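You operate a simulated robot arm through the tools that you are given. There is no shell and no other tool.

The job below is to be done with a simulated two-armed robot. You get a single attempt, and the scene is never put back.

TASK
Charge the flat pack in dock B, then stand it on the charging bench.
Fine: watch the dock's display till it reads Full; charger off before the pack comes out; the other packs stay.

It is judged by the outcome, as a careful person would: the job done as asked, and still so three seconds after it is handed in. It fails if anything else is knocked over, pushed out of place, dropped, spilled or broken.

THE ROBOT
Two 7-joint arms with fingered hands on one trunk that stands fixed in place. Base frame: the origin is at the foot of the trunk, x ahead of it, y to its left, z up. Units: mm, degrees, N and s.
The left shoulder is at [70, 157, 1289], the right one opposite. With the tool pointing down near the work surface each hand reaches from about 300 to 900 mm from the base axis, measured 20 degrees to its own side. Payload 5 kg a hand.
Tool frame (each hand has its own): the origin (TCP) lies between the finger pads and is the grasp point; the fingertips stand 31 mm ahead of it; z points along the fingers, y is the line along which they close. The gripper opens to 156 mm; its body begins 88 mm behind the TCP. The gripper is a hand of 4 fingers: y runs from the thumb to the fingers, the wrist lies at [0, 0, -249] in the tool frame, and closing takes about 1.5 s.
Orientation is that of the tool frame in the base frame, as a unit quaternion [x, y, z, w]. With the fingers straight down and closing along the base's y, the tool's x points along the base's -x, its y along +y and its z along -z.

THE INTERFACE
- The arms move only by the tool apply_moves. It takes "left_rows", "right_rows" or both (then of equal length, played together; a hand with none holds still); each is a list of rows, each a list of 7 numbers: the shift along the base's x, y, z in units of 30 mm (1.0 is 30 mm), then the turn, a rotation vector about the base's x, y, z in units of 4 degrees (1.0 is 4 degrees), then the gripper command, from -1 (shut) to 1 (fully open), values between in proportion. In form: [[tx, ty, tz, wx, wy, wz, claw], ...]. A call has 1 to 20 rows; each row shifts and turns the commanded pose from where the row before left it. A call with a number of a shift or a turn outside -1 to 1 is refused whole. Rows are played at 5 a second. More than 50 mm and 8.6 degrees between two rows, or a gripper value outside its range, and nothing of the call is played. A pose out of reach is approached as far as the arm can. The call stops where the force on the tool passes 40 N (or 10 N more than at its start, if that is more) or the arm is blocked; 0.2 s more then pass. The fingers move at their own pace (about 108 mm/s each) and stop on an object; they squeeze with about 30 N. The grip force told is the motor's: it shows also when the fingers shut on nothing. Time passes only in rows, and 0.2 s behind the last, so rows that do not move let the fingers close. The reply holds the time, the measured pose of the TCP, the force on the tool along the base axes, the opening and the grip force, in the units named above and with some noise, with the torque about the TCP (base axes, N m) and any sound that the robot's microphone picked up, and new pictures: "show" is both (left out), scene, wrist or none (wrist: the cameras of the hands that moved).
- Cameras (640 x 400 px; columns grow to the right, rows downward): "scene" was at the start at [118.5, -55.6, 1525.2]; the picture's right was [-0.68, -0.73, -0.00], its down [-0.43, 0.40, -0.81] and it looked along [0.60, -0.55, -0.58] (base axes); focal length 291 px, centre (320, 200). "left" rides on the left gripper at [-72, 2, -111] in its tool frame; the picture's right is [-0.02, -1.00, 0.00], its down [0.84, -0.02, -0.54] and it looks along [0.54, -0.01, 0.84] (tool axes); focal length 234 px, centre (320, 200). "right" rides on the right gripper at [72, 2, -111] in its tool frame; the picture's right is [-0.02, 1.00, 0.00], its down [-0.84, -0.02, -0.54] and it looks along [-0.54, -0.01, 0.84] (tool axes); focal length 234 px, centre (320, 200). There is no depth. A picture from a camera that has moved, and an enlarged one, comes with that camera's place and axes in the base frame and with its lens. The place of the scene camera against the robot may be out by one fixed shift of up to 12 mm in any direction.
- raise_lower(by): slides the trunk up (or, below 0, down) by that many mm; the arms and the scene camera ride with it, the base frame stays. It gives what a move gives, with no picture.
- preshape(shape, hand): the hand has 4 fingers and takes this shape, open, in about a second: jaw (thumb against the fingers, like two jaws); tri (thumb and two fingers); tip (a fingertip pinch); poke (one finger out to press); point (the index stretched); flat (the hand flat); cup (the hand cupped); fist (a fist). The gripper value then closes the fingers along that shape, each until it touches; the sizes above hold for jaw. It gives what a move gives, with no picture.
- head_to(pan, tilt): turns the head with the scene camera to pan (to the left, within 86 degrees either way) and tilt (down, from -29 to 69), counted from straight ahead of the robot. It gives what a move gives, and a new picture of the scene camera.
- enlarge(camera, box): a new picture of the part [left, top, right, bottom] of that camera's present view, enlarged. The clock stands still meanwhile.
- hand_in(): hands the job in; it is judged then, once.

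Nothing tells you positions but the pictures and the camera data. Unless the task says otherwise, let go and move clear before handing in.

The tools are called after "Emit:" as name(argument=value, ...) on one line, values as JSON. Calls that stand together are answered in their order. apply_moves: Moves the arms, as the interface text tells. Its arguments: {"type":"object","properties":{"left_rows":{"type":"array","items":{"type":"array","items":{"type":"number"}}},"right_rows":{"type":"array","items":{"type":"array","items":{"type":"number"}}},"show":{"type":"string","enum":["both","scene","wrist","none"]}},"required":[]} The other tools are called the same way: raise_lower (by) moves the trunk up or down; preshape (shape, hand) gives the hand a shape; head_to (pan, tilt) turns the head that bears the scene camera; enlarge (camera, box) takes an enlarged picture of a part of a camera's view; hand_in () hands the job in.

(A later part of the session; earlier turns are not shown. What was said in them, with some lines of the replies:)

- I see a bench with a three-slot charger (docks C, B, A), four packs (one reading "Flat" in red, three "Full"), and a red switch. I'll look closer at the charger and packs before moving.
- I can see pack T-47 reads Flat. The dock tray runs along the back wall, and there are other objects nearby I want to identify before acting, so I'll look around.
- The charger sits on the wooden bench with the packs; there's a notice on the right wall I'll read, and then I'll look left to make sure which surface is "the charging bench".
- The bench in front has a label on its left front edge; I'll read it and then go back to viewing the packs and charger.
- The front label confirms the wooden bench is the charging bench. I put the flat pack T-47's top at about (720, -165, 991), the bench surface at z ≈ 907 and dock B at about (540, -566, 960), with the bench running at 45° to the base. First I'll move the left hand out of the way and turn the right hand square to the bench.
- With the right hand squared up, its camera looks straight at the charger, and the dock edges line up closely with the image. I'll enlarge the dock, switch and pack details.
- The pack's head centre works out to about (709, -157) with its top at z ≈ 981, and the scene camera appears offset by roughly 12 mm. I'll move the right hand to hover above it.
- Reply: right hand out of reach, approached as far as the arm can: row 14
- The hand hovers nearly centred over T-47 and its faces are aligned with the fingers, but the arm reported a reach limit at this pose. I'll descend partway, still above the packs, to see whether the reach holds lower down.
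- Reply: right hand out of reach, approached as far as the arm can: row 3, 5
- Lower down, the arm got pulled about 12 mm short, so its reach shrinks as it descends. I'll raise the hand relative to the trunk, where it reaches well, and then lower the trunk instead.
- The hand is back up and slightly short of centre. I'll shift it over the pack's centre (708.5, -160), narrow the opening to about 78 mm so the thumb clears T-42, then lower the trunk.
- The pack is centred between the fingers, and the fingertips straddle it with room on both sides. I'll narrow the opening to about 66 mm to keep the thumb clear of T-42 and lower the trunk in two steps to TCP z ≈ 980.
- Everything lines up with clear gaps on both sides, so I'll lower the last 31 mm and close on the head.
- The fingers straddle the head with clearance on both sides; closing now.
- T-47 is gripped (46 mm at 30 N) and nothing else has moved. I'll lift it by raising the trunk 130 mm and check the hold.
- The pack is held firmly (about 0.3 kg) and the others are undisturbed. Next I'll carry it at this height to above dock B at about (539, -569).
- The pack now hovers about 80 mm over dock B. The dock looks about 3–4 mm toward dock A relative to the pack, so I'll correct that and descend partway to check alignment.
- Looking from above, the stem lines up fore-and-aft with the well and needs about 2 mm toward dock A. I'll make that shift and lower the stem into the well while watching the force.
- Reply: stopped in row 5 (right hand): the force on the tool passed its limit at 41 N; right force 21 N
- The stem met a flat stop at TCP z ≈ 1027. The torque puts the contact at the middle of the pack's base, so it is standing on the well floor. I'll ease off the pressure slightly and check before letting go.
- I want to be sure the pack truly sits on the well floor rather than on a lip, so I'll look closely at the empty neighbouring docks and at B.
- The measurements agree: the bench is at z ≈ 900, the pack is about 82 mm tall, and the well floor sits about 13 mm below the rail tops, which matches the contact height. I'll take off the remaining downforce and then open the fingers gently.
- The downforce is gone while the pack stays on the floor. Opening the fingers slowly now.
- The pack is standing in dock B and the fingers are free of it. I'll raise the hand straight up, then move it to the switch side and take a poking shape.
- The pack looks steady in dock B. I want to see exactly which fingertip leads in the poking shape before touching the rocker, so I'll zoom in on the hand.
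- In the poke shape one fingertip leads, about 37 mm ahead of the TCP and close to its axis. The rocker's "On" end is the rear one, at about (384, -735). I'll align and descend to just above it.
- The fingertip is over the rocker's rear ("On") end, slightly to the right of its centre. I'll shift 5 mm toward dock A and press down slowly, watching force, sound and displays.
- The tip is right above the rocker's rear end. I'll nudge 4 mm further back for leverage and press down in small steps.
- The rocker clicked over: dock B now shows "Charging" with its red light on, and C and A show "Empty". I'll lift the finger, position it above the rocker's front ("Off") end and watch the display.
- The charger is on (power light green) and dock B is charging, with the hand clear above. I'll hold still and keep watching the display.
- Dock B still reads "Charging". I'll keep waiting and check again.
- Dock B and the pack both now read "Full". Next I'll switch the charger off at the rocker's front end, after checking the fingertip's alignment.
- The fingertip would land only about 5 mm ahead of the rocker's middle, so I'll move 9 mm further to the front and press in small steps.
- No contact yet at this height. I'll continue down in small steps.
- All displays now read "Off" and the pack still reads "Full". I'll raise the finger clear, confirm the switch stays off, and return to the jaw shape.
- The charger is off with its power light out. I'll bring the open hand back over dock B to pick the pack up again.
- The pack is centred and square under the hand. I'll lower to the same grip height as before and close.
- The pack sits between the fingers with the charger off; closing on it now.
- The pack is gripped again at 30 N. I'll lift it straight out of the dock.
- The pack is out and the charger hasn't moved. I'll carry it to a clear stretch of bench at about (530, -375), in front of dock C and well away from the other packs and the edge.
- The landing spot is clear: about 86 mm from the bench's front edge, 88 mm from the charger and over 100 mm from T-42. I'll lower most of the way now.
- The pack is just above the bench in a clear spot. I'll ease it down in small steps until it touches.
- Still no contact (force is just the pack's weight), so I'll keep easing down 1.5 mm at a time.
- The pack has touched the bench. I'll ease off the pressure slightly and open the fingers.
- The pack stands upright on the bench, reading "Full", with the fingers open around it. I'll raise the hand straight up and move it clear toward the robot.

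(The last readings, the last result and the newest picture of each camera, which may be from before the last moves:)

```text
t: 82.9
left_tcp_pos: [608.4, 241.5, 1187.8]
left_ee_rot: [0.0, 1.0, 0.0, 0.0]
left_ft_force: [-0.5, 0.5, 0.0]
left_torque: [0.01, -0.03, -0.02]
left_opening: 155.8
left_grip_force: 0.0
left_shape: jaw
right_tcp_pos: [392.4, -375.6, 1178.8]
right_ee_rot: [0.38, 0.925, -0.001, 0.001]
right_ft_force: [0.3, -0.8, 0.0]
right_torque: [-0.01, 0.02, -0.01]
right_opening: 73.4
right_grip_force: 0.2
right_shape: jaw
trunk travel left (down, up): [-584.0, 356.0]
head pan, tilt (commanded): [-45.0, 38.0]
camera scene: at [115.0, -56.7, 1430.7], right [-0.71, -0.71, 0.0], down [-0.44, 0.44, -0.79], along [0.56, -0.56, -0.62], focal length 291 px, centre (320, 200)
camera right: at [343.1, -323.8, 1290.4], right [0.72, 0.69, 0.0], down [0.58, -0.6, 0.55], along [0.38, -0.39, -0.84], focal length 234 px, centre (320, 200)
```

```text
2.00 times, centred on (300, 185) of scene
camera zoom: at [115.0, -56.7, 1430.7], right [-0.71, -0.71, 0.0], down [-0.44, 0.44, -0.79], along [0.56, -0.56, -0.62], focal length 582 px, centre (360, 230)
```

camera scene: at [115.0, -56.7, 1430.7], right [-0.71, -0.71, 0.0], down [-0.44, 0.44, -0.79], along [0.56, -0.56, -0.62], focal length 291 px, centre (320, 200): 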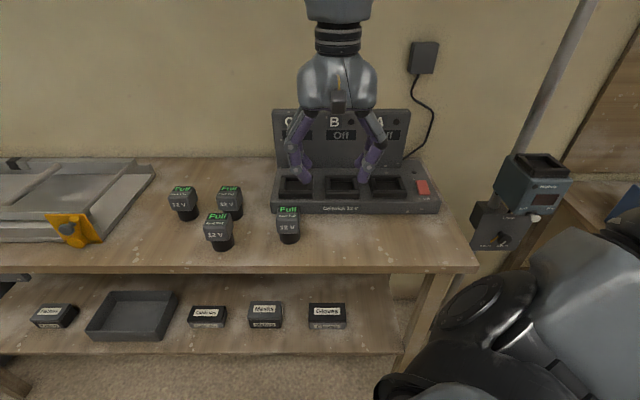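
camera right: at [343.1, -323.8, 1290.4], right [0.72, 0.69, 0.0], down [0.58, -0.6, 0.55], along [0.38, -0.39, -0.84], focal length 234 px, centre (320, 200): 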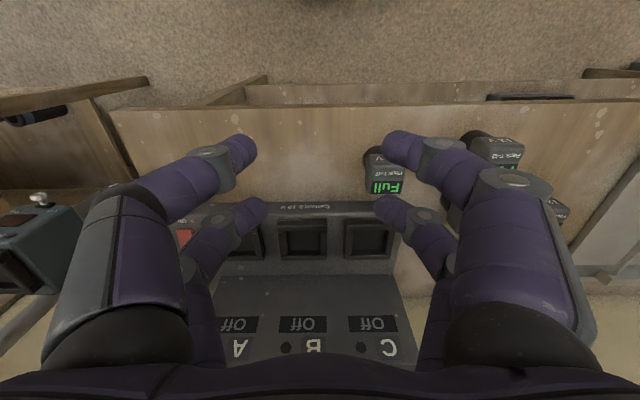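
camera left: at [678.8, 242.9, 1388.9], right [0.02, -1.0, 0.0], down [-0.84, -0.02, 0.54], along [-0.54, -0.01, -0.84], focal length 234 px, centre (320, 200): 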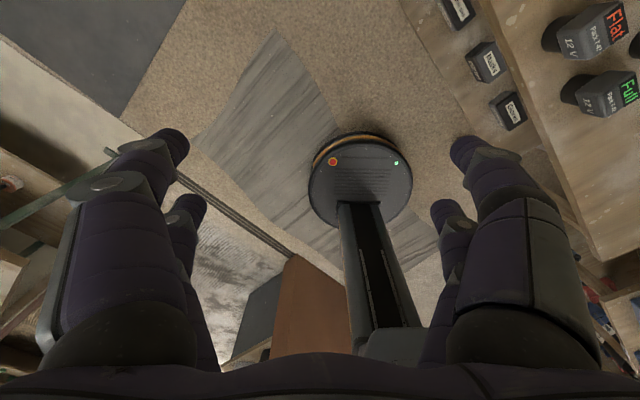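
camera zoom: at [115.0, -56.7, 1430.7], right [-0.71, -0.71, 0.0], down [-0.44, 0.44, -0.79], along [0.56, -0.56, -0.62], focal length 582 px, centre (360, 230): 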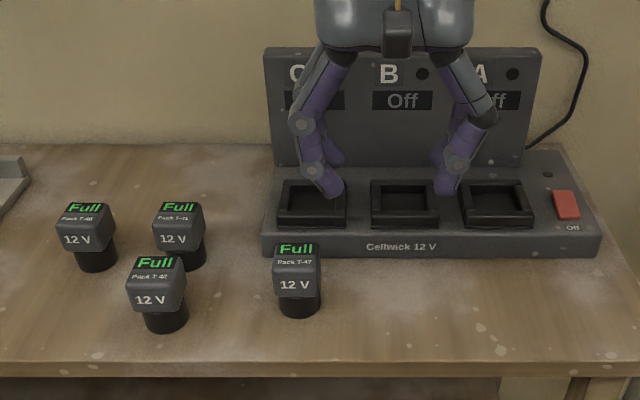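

T-47 stands upright on the charging bench reading "Full". The charger is off, the other three packs are where they started, and both hands are clear. I'm handing in.

Emit:
hand_in()

```text
The job is handed in.
```

The flat pack, T-47, is charged and standing upright on the charging bench. I've handed the job in; no verdict on it has come back.

- **Charging:** I stood T-47 in dock B and switched the charger on. I watched the display go from "Charging" to "Full", about 13 seconds after I first saw "Charging".
- **Charger off first:** I pressed the switch to Off and all three displays read "Off". Only then did I lift the pack out of the dock.
- **Where it stands:** T-47 is in front of dock C and reads "Full". By camera estimate it is about 86 mm from the bench's front edge and well clear of the charger and the other packs.
- **Other packs:** T-41, T-42 and T-46 were not touched and look unmoved in the last picture. Nothing else was knocked or shifted.

On the way into the dock, the arm's force limit tripped at 41 N when the pack reached the dock floor. I eased off before letting go, and the pack charged normally.
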